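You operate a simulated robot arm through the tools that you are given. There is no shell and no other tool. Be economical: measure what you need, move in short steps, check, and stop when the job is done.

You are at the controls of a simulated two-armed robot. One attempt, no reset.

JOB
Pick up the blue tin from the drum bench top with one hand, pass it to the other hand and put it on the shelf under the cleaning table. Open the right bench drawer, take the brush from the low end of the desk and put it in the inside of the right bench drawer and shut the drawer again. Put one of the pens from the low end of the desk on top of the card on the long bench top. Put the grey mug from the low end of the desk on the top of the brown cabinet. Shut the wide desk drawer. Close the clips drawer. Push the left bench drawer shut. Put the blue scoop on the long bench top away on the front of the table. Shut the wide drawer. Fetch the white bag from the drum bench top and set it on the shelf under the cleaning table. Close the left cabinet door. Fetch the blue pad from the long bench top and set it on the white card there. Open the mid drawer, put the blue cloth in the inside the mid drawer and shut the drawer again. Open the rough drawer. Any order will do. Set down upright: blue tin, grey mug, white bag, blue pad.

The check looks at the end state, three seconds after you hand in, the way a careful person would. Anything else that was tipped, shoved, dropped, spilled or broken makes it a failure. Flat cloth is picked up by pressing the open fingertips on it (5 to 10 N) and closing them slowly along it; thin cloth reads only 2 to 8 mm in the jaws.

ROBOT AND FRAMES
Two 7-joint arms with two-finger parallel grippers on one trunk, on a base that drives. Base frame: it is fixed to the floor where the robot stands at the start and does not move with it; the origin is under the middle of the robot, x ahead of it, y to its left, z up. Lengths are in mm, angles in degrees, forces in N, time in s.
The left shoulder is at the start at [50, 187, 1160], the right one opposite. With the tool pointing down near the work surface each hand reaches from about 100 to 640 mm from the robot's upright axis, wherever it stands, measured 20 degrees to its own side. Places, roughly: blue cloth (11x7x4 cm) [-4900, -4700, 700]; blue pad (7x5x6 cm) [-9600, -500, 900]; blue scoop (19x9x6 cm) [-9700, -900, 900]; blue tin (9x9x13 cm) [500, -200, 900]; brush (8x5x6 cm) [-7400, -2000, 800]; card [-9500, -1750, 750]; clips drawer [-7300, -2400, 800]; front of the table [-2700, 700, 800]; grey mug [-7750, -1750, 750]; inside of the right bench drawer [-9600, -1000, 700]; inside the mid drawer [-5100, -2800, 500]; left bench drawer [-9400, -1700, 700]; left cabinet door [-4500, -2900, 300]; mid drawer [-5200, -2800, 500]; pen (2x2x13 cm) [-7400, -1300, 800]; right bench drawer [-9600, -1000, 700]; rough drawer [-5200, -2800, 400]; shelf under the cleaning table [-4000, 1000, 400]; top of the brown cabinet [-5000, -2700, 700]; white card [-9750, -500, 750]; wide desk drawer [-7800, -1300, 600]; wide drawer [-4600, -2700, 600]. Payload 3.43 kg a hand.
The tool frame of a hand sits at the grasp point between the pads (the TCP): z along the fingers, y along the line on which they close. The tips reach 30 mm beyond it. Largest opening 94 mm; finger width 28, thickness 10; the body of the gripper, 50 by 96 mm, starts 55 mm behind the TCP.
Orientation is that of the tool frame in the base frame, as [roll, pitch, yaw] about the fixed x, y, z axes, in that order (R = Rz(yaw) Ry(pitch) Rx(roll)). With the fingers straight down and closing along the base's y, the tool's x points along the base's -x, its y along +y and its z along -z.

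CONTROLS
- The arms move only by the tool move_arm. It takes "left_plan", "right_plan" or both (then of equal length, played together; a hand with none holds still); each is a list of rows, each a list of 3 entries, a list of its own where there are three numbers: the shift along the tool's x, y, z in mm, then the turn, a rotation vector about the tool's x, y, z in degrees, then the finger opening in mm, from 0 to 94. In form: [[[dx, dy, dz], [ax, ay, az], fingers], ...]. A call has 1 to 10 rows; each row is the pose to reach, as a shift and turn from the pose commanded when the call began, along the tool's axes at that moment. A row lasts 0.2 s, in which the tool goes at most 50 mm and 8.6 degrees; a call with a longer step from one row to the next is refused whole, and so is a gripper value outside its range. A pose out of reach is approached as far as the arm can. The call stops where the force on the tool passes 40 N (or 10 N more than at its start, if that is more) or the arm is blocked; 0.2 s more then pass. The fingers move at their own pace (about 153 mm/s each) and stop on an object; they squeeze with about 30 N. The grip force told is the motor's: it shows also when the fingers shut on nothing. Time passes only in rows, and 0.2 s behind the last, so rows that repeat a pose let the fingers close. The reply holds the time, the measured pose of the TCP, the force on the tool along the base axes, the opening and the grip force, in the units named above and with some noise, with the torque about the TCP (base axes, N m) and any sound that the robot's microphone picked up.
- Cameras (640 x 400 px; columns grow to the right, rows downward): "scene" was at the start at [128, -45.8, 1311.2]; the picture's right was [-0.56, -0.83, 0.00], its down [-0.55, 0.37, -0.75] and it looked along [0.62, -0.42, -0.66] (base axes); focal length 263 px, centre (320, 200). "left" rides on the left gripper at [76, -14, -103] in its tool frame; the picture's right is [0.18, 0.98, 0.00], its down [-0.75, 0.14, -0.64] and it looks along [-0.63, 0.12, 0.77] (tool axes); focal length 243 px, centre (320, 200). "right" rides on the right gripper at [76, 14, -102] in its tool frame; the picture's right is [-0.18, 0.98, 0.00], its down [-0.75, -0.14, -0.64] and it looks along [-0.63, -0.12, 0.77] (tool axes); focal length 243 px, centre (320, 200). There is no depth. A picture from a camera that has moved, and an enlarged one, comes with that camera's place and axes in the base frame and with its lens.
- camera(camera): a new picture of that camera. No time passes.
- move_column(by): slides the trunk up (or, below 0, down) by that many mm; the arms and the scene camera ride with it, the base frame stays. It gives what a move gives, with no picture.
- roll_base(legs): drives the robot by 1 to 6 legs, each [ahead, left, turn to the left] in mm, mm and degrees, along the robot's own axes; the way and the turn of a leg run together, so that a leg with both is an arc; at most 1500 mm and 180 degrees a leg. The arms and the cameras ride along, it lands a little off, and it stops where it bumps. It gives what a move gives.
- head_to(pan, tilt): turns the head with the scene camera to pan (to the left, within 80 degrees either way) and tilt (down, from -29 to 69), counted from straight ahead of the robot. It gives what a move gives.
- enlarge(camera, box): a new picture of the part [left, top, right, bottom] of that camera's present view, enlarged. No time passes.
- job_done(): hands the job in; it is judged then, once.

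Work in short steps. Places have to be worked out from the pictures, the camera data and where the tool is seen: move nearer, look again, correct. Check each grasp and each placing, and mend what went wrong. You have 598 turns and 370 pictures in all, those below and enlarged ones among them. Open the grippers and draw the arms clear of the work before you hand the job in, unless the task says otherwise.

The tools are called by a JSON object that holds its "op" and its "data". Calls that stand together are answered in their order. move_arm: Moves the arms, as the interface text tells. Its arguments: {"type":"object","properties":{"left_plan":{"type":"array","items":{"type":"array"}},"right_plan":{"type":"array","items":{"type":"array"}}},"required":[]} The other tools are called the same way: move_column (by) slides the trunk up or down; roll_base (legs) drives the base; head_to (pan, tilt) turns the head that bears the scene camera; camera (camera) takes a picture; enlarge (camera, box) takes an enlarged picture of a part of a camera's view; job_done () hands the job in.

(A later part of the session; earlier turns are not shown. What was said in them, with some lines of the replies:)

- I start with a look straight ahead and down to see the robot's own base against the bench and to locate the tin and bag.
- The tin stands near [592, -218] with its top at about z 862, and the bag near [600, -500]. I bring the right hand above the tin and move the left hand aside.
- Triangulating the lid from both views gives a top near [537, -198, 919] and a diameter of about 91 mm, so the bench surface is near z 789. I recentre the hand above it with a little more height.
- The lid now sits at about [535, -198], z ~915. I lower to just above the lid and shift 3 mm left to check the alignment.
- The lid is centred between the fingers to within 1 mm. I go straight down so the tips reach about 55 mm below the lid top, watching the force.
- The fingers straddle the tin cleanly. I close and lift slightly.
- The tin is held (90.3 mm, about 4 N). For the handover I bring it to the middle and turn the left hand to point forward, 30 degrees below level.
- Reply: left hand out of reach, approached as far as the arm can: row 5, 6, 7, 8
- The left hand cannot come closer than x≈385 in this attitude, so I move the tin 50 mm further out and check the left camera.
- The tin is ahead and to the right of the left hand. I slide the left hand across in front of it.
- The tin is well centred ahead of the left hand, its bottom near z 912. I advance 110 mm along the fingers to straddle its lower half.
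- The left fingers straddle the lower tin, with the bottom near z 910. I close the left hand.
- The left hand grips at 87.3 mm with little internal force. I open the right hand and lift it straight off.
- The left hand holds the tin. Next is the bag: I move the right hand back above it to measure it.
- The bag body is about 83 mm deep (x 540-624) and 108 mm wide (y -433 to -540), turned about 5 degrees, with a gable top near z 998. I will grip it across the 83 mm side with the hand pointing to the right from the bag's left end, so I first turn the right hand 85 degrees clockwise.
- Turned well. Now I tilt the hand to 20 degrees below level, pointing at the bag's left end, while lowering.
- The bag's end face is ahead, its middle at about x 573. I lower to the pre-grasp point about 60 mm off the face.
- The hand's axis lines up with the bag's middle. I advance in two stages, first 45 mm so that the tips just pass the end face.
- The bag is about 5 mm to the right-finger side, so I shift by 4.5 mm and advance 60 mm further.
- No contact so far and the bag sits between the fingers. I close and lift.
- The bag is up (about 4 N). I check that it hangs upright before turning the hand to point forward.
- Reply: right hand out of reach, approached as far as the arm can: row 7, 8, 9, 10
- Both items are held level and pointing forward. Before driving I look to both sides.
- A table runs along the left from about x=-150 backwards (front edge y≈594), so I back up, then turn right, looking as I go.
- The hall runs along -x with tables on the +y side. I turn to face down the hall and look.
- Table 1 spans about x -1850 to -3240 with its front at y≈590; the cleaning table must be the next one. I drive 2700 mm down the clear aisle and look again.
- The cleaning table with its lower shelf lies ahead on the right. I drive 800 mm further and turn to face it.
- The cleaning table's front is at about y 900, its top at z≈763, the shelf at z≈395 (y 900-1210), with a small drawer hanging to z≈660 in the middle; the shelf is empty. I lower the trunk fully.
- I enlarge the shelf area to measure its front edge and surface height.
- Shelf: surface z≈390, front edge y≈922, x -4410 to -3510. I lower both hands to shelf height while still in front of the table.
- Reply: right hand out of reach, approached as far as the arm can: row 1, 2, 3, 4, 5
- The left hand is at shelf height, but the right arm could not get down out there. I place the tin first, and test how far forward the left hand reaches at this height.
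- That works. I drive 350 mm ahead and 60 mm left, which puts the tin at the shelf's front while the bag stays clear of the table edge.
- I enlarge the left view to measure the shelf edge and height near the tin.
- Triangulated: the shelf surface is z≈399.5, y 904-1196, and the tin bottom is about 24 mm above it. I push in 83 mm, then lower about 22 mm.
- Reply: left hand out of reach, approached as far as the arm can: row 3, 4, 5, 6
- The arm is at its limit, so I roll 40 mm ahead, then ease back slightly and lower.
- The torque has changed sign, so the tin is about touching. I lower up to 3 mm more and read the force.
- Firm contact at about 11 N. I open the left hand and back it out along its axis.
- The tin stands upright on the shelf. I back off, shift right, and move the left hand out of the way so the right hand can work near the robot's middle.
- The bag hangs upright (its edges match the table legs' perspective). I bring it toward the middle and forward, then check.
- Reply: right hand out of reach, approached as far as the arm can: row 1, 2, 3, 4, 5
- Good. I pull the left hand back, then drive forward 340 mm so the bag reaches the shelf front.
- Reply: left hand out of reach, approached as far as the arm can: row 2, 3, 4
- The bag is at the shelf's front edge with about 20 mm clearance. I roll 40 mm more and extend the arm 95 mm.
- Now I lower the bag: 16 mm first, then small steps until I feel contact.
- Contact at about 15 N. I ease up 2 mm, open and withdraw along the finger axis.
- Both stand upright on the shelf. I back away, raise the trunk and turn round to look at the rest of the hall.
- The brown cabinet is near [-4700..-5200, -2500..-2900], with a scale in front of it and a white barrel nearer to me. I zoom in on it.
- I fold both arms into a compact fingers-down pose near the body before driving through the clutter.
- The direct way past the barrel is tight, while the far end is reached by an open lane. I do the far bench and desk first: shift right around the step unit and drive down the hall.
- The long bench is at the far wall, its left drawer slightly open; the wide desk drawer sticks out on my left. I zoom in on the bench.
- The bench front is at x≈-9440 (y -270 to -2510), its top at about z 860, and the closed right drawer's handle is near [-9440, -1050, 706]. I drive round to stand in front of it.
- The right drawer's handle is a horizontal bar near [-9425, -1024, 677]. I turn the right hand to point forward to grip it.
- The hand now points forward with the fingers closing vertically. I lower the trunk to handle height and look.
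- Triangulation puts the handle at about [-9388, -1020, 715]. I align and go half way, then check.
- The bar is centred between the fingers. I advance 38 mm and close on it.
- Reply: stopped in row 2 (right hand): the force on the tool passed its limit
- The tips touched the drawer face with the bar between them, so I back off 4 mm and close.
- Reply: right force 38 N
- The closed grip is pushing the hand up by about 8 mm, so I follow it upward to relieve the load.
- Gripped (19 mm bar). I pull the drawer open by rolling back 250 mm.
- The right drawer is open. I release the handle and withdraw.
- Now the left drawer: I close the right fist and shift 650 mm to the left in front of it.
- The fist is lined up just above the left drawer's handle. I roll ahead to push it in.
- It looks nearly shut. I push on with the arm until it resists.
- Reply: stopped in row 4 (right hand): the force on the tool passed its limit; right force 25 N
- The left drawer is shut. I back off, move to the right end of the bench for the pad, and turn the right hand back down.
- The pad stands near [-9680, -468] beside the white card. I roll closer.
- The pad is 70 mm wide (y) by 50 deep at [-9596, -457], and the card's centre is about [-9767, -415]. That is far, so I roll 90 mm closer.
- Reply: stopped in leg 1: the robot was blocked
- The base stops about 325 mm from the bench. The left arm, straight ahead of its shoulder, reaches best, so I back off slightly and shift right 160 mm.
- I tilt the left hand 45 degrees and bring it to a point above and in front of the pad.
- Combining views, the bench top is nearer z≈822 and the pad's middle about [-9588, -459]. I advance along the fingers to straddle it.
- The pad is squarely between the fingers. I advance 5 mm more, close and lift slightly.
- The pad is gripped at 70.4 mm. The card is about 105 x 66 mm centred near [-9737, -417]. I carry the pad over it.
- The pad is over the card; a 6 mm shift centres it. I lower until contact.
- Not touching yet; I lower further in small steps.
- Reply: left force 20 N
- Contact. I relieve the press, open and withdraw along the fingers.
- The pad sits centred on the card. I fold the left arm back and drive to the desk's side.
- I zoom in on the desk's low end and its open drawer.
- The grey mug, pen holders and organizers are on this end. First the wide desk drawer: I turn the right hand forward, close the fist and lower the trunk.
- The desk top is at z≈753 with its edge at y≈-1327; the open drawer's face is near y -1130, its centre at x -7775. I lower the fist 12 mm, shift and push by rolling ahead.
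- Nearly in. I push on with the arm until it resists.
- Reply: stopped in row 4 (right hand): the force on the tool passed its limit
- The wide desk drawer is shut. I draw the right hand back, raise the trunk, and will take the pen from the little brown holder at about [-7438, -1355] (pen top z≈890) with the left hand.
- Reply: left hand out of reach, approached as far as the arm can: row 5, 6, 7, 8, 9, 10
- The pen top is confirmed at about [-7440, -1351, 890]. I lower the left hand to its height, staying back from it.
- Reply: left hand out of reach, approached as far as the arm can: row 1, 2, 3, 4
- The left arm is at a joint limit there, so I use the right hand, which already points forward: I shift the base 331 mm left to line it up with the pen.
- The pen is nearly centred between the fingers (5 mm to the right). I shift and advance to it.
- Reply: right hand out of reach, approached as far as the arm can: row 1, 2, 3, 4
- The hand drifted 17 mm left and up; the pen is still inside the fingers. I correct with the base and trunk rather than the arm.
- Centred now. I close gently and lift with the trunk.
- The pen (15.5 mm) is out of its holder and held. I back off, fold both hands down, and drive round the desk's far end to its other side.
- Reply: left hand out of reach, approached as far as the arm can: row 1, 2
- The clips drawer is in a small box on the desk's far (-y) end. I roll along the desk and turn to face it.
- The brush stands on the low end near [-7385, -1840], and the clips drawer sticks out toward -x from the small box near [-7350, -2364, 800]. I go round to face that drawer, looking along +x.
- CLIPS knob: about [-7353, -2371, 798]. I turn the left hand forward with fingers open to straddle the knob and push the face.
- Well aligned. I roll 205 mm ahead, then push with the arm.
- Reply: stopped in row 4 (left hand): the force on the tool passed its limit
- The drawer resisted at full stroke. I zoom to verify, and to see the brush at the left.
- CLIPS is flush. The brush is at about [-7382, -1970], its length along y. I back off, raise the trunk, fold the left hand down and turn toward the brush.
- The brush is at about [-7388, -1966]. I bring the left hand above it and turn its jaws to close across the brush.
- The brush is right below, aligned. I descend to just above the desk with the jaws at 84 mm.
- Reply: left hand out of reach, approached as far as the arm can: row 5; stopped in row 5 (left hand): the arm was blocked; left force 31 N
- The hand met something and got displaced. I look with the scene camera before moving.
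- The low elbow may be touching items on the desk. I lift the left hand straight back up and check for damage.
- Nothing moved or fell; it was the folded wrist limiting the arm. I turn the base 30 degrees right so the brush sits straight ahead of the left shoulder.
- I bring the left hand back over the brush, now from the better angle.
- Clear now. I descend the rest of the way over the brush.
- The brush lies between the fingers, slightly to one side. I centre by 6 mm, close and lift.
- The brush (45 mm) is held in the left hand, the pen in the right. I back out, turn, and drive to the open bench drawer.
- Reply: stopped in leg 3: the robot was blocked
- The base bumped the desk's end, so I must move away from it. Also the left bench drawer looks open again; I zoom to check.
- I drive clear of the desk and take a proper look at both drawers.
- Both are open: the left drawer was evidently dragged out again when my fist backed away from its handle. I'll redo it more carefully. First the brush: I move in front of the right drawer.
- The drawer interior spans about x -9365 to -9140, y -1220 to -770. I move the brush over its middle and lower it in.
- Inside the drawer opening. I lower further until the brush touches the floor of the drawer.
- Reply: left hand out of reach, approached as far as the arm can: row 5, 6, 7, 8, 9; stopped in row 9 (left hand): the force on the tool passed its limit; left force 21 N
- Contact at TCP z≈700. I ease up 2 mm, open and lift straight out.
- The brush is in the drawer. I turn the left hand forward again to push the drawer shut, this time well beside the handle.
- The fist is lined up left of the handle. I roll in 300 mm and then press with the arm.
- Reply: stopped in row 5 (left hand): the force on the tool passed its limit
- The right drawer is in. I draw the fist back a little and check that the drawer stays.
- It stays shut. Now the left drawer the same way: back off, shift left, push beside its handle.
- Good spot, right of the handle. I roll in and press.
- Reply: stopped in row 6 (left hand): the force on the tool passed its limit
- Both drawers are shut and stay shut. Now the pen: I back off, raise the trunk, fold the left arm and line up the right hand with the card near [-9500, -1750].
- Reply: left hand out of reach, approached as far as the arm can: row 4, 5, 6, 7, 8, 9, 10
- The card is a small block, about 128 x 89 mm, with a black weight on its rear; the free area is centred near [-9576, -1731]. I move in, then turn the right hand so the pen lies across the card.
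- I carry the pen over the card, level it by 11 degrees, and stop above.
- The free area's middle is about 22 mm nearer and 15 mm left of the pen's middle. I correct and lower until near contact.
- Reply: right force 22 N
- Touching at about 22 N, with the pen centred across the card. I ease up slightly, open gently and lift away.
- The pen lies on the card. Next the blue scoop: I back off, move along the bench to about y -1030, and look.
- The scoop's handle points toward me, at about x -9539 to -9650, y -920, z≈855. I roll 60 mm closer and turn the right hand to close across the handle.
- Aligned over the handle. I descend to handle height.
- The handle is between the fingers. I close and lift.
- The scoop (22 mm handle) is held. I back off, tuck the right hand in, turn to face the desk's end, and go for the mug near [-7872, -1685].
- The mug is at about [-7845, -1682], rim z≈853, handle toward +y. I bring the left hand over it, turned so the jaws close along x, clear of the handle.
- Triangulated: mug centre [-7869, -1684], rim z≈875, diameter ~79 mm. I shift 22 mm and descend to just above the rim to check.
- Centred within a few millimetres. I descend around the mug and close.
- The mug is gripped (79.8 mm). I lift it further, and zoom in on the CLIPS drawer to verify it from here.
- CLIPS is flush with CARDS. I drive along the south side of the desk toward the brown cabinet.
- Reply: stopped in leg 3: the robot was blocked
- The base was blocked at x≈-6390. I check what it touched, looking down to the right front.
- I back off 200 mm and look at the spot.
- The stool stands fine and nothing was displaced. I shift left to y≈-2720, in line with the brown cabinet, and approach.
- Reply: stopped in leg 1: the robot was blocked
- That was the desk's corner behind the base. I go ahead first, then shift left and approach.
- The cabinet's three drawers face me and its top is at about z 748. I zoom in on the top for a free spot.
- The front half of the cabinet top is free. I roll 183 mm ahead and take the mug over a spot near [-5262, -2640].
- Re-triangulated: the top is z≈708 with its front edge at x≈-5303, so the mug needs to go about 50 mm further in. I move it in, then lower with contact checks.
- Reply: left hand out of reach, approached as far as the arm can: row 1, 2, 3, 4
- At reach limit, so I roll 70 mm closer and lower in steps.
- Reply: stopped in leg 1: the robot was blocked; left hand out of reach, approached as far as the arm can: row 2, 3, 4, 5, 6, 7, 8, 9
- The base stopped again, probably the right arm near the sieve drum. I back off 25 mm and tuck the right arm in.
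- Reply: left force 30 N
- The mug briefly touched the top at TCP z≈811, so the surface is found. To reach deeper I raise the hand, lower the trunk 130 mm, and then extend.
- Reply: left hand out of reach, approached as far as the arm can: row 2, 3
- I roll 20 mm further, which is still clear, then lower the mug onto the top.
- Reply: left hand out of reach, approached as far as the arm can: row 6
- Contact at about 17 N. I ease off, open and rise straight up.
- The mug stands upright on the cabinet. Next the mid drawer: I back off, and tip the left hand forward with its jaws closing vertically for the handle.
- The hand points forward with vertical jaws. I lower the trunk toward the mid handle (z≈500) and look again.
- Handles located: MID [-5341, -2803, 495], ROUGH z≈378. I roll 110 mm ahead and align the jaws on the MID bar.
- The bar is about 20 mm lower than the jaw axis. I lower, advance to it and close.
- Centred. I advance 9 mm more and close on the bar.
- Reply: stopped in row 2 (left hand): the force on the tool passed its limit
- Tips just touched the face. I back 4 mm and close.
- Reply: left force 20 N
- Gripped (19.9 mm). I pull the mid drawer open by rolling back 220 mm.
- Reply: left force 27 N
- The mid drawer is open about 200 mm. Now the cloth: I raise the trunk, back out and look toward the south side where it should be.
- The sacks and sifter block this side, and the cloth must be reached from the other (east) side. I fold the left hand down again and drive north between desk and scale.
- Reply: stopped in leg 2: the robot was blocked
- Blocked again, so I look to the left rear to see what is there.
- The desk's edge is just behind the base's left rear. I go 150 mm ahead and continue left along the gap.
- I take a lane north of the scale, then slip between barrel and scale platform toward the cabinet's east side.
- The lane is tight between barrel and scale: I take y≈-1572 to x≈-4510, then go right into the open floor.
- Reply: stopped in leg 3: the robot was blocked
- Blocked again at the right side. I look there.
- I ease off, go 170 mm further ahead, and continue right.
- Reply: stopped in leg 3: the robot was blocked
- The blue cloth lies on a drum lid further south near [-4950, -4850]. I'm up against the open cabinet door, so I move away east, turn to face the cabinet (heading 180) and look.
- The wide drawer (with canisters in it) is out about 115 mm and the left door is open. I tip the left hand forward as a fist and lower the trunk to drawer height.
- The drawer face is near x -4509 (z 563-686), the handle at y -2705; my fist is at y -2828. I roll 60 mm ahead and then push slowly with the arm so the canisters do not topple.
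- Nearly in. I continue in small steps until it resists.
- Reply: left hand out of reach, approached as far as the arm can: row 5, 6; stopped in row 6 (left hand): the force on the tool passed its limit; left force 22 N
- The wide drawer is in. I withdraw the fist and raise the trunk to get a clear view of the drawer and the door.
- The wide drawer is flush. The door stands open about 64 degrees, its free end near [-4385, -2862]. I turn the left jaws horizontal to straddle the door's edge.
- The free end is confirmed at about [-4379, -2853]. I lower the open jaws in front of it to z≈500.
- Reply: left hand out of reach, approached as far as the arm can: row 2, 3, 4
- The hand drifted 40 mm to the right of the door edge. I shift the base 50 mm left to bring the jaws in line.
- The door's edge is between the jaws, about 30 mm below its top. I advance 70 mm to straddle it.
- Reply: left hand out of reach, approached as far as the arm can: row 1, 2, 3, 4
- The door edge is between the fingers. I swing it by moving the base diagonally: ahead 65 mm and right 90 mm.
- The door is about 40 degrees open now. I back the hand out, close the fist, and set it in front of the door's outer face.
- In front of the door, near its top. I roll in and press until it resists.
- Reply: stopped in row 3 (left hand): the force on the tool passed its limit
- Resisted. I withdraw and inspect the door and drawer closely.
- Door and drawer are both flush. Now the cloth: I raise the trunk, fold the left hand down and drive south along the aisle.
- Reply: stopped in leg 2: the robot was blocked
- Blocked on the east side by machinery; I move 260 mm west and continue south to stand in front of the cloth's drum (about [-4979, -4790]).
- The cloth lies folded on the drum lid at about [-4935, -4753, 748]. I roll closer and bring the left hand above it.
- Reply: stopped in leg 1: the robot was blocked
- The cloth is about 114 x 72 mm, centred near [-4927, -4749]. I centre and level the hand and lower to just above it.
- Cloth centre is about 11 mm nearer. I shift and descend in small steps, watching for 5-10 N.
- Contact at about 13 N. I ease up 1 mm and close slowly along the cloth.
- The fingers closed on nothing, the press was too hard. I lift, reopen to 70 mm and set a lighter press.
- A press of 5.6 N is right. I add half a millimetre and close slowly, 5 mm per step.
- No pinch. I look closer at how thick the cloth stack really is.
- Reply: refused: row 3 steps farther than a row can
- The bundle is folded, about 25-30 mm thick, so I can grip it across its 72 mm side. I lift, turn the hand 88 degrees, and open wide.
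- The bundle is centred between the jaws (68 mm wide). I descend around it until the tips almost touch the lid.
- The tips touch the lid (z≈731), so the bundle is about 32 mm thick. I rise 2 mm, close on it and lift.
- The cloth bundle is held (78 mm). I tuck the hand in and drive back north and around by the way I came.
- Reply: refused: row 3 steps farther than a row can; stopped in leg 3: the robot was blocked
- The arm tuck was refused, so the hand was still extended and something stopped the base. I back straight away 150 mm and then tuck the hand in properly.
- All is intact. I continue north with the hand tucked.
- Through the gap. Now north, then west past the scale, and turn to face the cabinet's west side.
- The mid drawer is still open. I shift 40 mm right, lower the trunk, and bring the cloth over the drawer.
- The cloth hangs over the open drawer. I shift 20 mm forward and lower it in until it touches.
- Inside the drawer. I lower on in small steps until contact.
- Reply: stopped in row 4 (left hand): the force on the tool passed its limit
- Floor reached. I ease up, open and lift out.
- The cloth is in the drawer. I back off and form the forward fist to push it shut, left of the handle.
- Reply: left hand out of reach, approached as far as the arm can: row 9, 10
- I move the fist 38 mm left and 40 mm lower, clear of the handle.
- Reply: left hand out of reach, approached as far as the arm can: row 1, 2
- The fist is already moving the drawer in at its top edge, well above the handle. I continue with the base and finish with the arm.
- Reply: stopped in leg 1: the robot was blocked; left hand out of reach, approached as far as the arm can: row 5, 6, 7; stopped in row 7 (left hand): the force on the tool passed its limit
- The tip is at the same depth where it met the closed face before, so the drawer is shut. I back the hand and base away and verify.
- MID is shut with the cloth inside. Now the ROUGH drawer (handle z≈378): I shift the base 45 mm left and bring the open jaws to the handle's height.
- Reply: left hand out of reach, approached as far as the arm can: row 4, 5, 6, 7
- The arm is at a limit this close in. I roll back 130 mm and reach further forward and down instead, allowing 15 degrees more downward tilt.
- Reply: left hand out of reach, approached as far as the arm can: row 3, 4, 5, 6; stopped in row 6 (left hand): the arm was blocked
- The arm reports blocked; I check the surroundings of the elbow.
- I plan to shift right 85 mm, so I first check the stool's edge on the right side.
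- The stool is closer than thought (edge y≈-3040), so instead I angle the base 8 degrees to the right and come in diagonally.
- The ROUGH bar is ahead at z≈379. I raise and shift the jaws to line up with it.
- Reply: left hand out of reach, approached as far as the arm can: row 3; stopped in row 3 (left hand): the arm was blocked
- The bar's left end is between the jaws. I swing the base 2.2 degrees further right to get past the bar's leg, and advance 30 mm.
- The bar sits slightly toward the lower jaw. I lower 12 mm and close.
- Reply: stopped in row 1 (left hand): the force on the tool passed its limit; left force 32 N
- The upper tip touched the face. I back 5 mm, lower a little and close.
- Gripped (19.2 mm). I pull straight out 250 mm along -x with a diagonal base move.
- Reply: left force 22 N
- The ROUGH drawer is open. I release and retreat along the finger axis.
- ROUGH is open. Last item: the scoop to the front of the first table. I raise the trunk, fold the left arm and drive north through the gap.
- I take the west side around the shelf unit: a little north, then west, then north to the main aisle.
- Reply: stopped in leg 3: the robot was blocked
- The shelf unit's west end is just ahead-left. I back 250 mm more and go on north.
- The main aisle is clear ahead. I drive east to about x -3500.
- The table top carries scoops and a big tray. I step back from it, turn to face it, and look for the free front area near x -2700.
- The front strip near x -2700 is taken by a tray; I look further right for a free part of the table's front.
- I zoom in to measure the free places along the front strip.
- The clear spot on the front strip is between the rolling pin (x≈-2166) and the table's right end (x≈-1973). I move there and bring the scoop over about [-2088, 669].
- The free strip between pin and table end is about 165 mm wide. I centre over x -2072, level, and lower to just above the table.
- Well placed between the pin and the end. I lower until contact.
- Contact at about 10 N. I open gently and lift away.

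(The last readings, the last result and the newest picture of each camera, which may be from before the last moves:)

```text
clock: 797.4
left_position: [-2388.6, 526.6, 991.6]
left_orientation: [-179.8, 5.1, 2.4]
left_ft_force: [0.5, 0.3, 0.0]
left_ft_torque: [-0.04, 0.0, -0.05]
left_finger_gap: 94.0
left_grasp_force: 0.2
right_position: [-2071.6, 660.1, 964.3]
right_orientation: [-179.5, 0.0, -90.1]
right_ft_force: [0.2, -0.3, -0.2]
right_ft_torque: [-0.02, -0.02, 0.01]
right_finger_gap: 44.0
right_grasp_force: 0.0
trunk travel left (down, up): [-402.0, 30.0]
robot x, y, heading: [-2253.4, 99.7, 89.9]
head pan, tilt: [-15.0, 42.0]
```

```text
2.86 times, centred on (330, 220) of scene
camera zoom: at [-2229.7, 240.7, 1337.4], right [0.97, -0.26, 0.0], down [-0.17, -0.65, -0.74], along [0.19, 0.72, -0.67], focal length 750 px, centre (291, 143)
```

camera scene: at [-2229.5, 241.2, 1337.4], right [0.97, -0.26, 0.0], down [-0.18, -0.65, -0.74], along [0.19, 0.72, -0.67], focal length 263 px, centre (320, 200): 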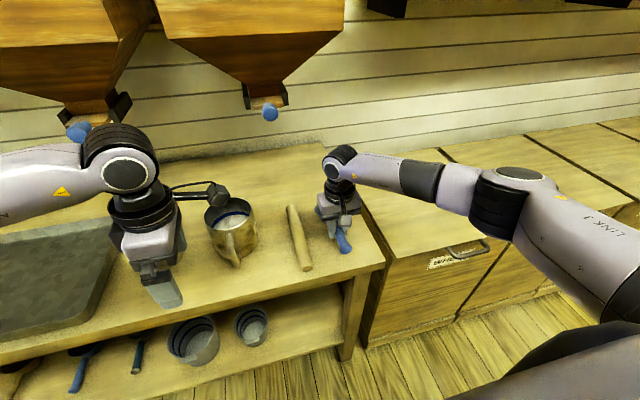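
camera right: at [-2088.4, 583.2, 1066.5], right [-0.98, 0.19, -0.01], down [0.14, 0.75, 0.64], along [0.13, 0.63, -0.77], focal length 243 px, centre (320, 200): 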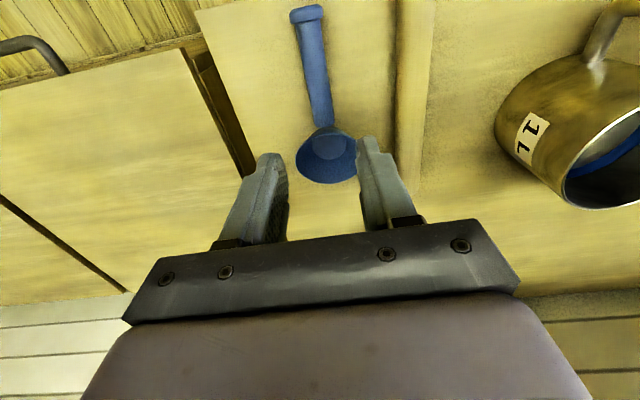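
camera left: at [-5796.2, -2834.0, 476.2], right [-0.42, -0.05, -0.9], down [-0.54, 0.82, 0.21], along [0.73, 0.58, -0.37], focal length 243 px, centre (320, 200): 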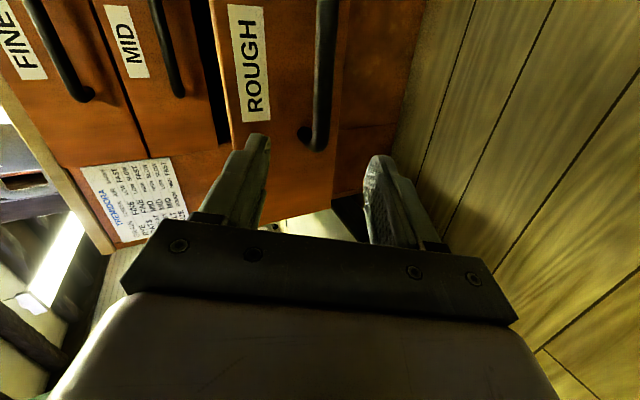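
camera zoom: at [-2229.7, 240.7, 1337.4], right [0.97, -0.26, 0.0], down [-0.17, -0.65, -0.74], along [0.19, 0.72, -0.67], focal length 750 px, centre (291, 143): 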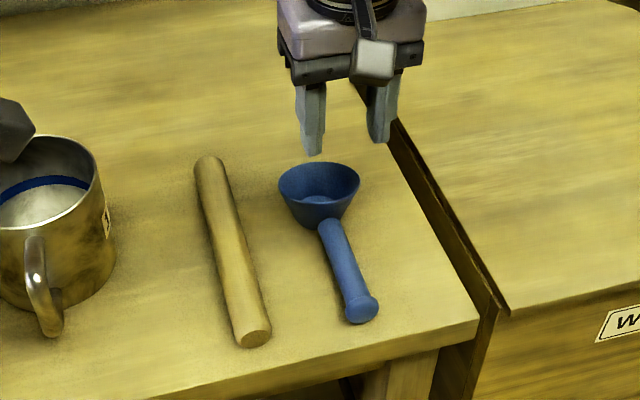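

The scoop rests cleanly on the front of the table. To be sure of the wide desk drawer (checked only before my fist withdrew), I fold the arm and drive back for a look.

{"op": "move_arm", "data": {"right_plan": [[[45, 0, -20], [0, 0, 0], 60], [[90, 0, -40], [0, 0, 0], 94], [[135, 0, -50], [0, 0, 0], 94], [[180, 0, -60], [0, 0, 0], 94], [[225, 0, -60], [0, 0, 0], 94]]}}

{"op": "roll_base", "data": {"legs": [[-180, 0, 0], [0, 0, 90], [1000, 0, 0], [1000, 0, 0]]}}

{"op": "head_to", "data": {"pan": -55, "tilt": 30}}

{"op": "camera", "data": {"camera": "scene"}}

```text
clock: 798.6
left_position: [-2389.6, 526.3, 991.1]
left_orientation: [-180.0, 5.0, 2.4]
left_ft_force: [0.4, -0.2, -0.2]
left_ft_torque: [0.01, 0.02, 0.01]
left_finger_gap: 94.0
left_grasp_force: 0.1
right_position: [-2072.9, 433.4, 1023.1]
right_orientation: [-179.5, 0.0, -90.2]
right_ft_force: [0.0, 0.0, 0.6]
right_ft_torque: [-0.04, 0.0, 0.02]
right_finger_gap: 94.0
right_grasp_force: 0.1
trunk travel left (down, up): [-402.0, 30.0]
robot x, y, heading: [-2246.0, 103.1, 89.6]
head pan, tilt: [-15.0, 42.0]
```

```text
clock: 813.5
left_position: [-4675.5, -208.4, 991.9]
left_orientation: [-179.9, 5.0, 92.3]
left_ft_force: [0.6, -0.4, 0.3]
left_ft_torque: [-0.02, 0.03, -0.03]
left_finger_gap: 94.0
left_grasp_force: 0.1
right_position: [-4581.7, 106.3, 1023.5]
right_orientation: [-179.6, 0.1, -0.3]
right_ft_force: [0.8, 0.9, 0.4]
right_ft_torque: [-0.06, -0.02, -0.01]
right_finger_gap: 94.1
right_grasp_force: 0.1
trunk travel left (down, up): [-402.0, 30.0]
robot x, y, heading: [-4250.1, -74.9, 179.6]
head pan, tilt: [-15.0, 42.0]
```

```text
clock: 814.6
left_position: [-4674.4, -207.8, 991.2]
left_orientation: [-179.9, 5.0, 92.3]
left_ft_force: [0.3, 0.5, -0.5]
left_ft_torque: [-0.02, -0.02, 0.03]
left_finger_gap: 93.9
left_grasp_force: 0.1
right_position: [-4580.6, 106.3, 1023.2]
right_orientation: [-179.5, 0.0, -0.2]
right_ft_force: [0.3, -0.2, 0.5]
right_ft_torque: [0.0, -0.01, 0.01]
right_finger_gap: 93.9
right_grasp_force: 0.0
trunk travel left (down, up): [-402.0, 30.0]
robot x, y, heading: [-4247.6, -69.2, 179.7]
head pan, tilt: [-55.0, 30.0]
```

```text
95 pictures are left
camera scene: at [-4358.9, 3.6, 1355.7], right [0.82, 0.57, 0.0], down [0.29, -0.41, -0.87], along [-0.49, 0.71, -0.5], focal length 263 px, centre (320, 200)
```

scene: 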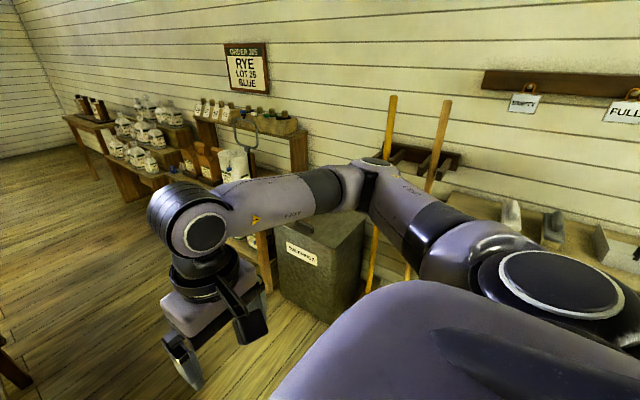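

I shift into the aisle lane and go on to where the desk's drawer side is visible.

{"op": "roll_base", "data": {"legs": [[0, -275, 0], [1250, 0, 0], [1250, 0, 0]]}}

{"op": "head_to", "data": {"pan": 45, "tilt": 20}}

{"op": "camera", "data": {"camera": "scene"}}

```text
clock: 828.3
left_position: [-7165.2, 75.0, 989.3]
left_orientation: [-179.9, 5.0, 92.8]
left_ft_force: [-0.1, 0.3, -0.3]
left_ft_torque: [0.0, 0.0, -0.02]
left_finger_gap: 94.2
left_grasp_force: 0.1
right_position: [-7075.5, 393.0, 1023.6]
right_orientation: [-179.5, -0.1, 0.5]
right_ft_force: [-0.4, 0.1, -0.7]
right_ft_torque: [0.02, 0.04, 0.0]
right_finger_gap: 93.9
right_grasp_force: 0.0
trunk travel left (down, up): [-402.0, 30.0]
robot x, y, heading: [-6742.3, 218.0, -179.9]
head pan, tilt: [-55.0, 30.0]
```

```text
clock: 830.1
left_position: [-7165.7, 75.9, 991.5]
left_orientation: [-179.9, 5.0, 92.9]
left_ft_force: [-0.1, 0.4, 0.4]
left_ft_torque: [-0.02, 0.02, -0.03]
left_finger_gap: 94.0
left_grasp_force: 0.0
right_position: [-7075.9, 392.2, 1023.5]
right_orientation: [-179.4, -0.1, 0.4]
right_ft_force: [0.6, 0.5, 0.2]
right_ft_torque: [-0.01, -0.04, 0.01]
right_finger_gap: 93.8
right_grasp_force: 0.0
trunk travel left (down, up): [-402.0, 30.0]
robot x, y, heading: [-6741.5, 214.6, -179.8]
head pan, tilt: [45.0, 20.0]
```

```text
94 pictures are left
camera scene: at [-6865.0, 150.5, 1371.8], right [-0.71, 0.7, 0.0], down [0.24, 0.24, -0.94], along [-0.66, -0.67, -0.34], focal length 263 px, centre (320, 200)
```

scene: 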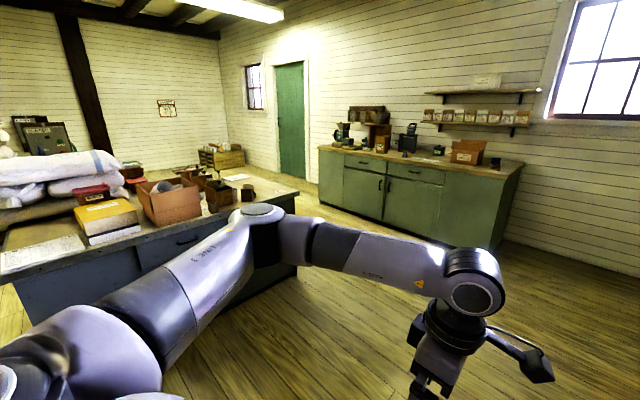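

{"op": "enlarge", "data": {"camera": "scene", "box": [60, 140, 320, 310]}}

{"op": "enlarge", "data": {"camera": "scene", "box": [310, 90, 540, 250]}}

```text
2.35 times, centred on (190, 225) of scene
camera zoom: at [-6865.0, 150.5, 1371.8], right [-0.71, 0.7, 0.0], down [0.24, 0.24, -0.94], along [-0.66, -0.67, -0.34], focal length 618 px, centre (626, 141)
```

zoom: 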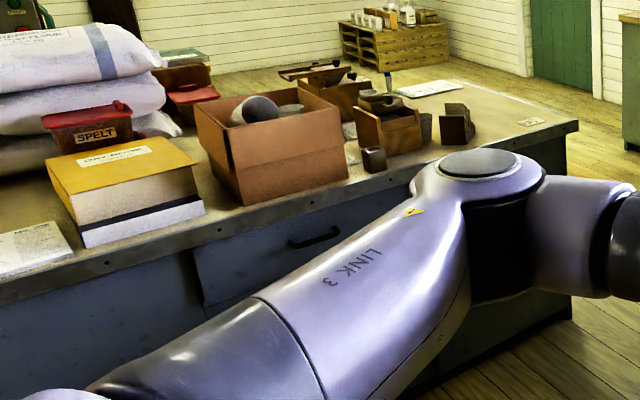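

```text
2.50 times, centred on (425, 170) of scene
camera zoom: at [-6865.0, 150.5, 1371.8], right [-0.71, 0.7, 0.0], down [0.24, 0.24, -0.94], along [-0.66, -0.67, -0.34], focal length 657 px, centre (58, 275)
```

zoom: 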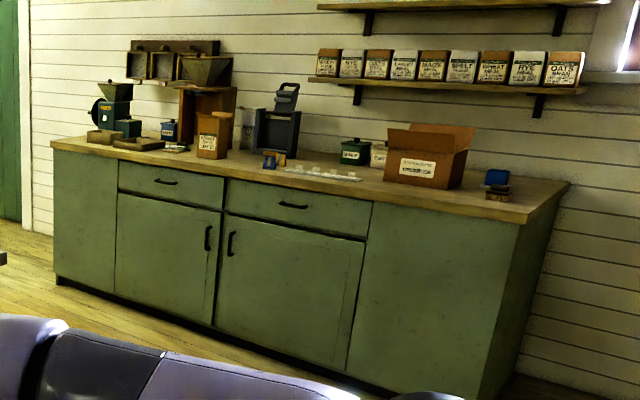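

The bench is in order. The arm hides the desk drawer, so I move on and turn to face it.

{"op": "roll_base", "data": {"legs": [[950, 0, 0], [0, 0, 90]]}}

{"op": "head_to", "data": {"pan": 0, "tilt": 20}}

{"op": "camera", "data": {"camera": "scene"}}

```text
clock: 838.9
left_position: [-7539.7, -214.8, 992.5]
left_orientation: [-179.9, 5.0, -176.4]
left_ft_force: [0.1, -0.1, 0.0]
left_ft_torque: [0.01, -0.02, 0.01]
left_finger_gap: 94.0
left_grasp_force: 0.0
right_position: [-7857.1, -127.9, 1022.4]
right_orientation: [-179.4, 0.0, 91.1]
right_ft_force: [0.4, -0.2, -0.3]
right_ft_torque: [0.01, 0.01, -0.01]
right_finger_gap: 94.1
right_grasp_force: 0.0
trunk travel left (down, up): [-402.0, 30.0]
robot x, y, heading: [-7682.3, 208.4, -88.7]
head pan, tilt: [45.0, 20.0]
```

```text
clock: 840.0
left_position: [-7539.6, -214.3, 992.2]
left_orientation: [-179.8, 5.0, -176.4]
left_ft_force: [0.3, -0.1, -0.1]
left_ft_torque: [0.05, 0.02, 0.0]
left_finger_gap: 94.1
left_grasp_force: 0.0
right_position: [-7856.4, -128.0, 1022.6]
right_orientation: [-179.5, 0.0, 91.1]
right_ft_force: [0.2, 0.3, 0.1]
right_ft_torque: [-0.02, 0.03, -0.01]
right_finger_gap: 93.9
right_grasp_force: 0.1
trunk travel left (down, up): [-402.0, 30.0]
robot x, y, heading: [-7683.7, 207.0, -89.1]
head pan, tilt: [0.0, 20.0]
```

```text
91 pictures are left
camera scene: at [-7683.4, 57.7, 1371.8], right [-1.0, -0.02, 0.0], down [-0.01, 0.34, -0.94], along [0.02, -0.94, -0.34], focal length 263 px, centre (320, 200)
```

scene: 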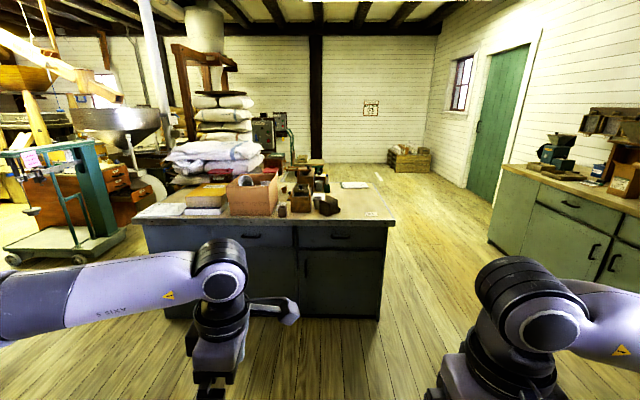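

{"op": "enlarge", "data": {"camera": "scene", "box": [200, 200, 400, 325]}}

{"op": "enlarge", "data": {"camera": "scene", "box": [20, 130, 180, 250]}}

```text
3.20 times, centred on (300, 262) of scene
camera zoom: at [-7683.4, 57.7, 1371.8], right [-1.0, -0.02, 0.0], down [-0.01, 0.34, -0.94], along [0.02, -0.94, -0.34], focal length 840 px, centre (384, 0)
```

zoom: 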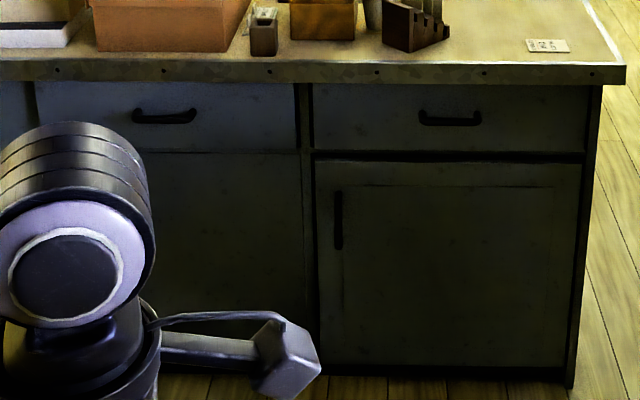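

```text
3.33 times, centred on (100, 190) of scene
camera zoom: at [-7683.4, 57.7, 1371.8], right [-1.0, -0.02, 0.0], down [-0.01, 0.34, -0.94], along [0.02, -0.94, -0.34], focal length 876 px, centre (1053, 233)
```

zoom: 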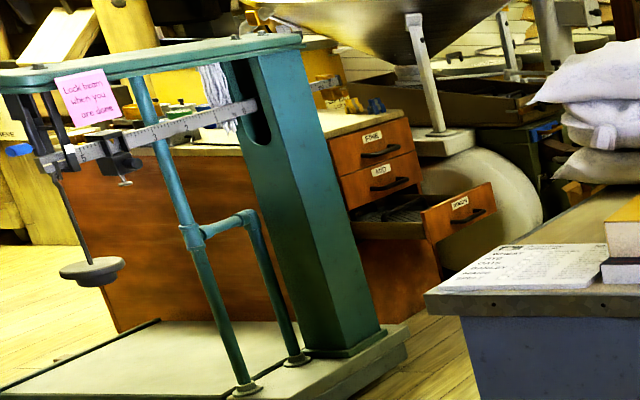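

The wide desk drawer is flush, MID is shut and ROUGH is open. Both grippers are open and empty and the arms are clear, so I hand in.

{"op": "job_done", "data": {}}

```text
The job is handed in.
```

I finished and handed in every item on the list. I checked each one on camera, except the left-behind state of the tin, bag and grey mug, which I only saw right after setting each down.

- **Scoop:** the spot you gave, near [-2700, 700], was covered by a tray. I put the blue scoop on the table's front strip instead, near its right-hand end at about [-2070, 690].
- **Left bench drawer:** it came open again after my first push. I shut it a second time, and it was still flush in the last look at the bench.
- **Bumps while driving:** the base or an arm stopped against something several times on the way to the brown cabinet and the drums. Nothing I looked at afterwards had moved or fallen.
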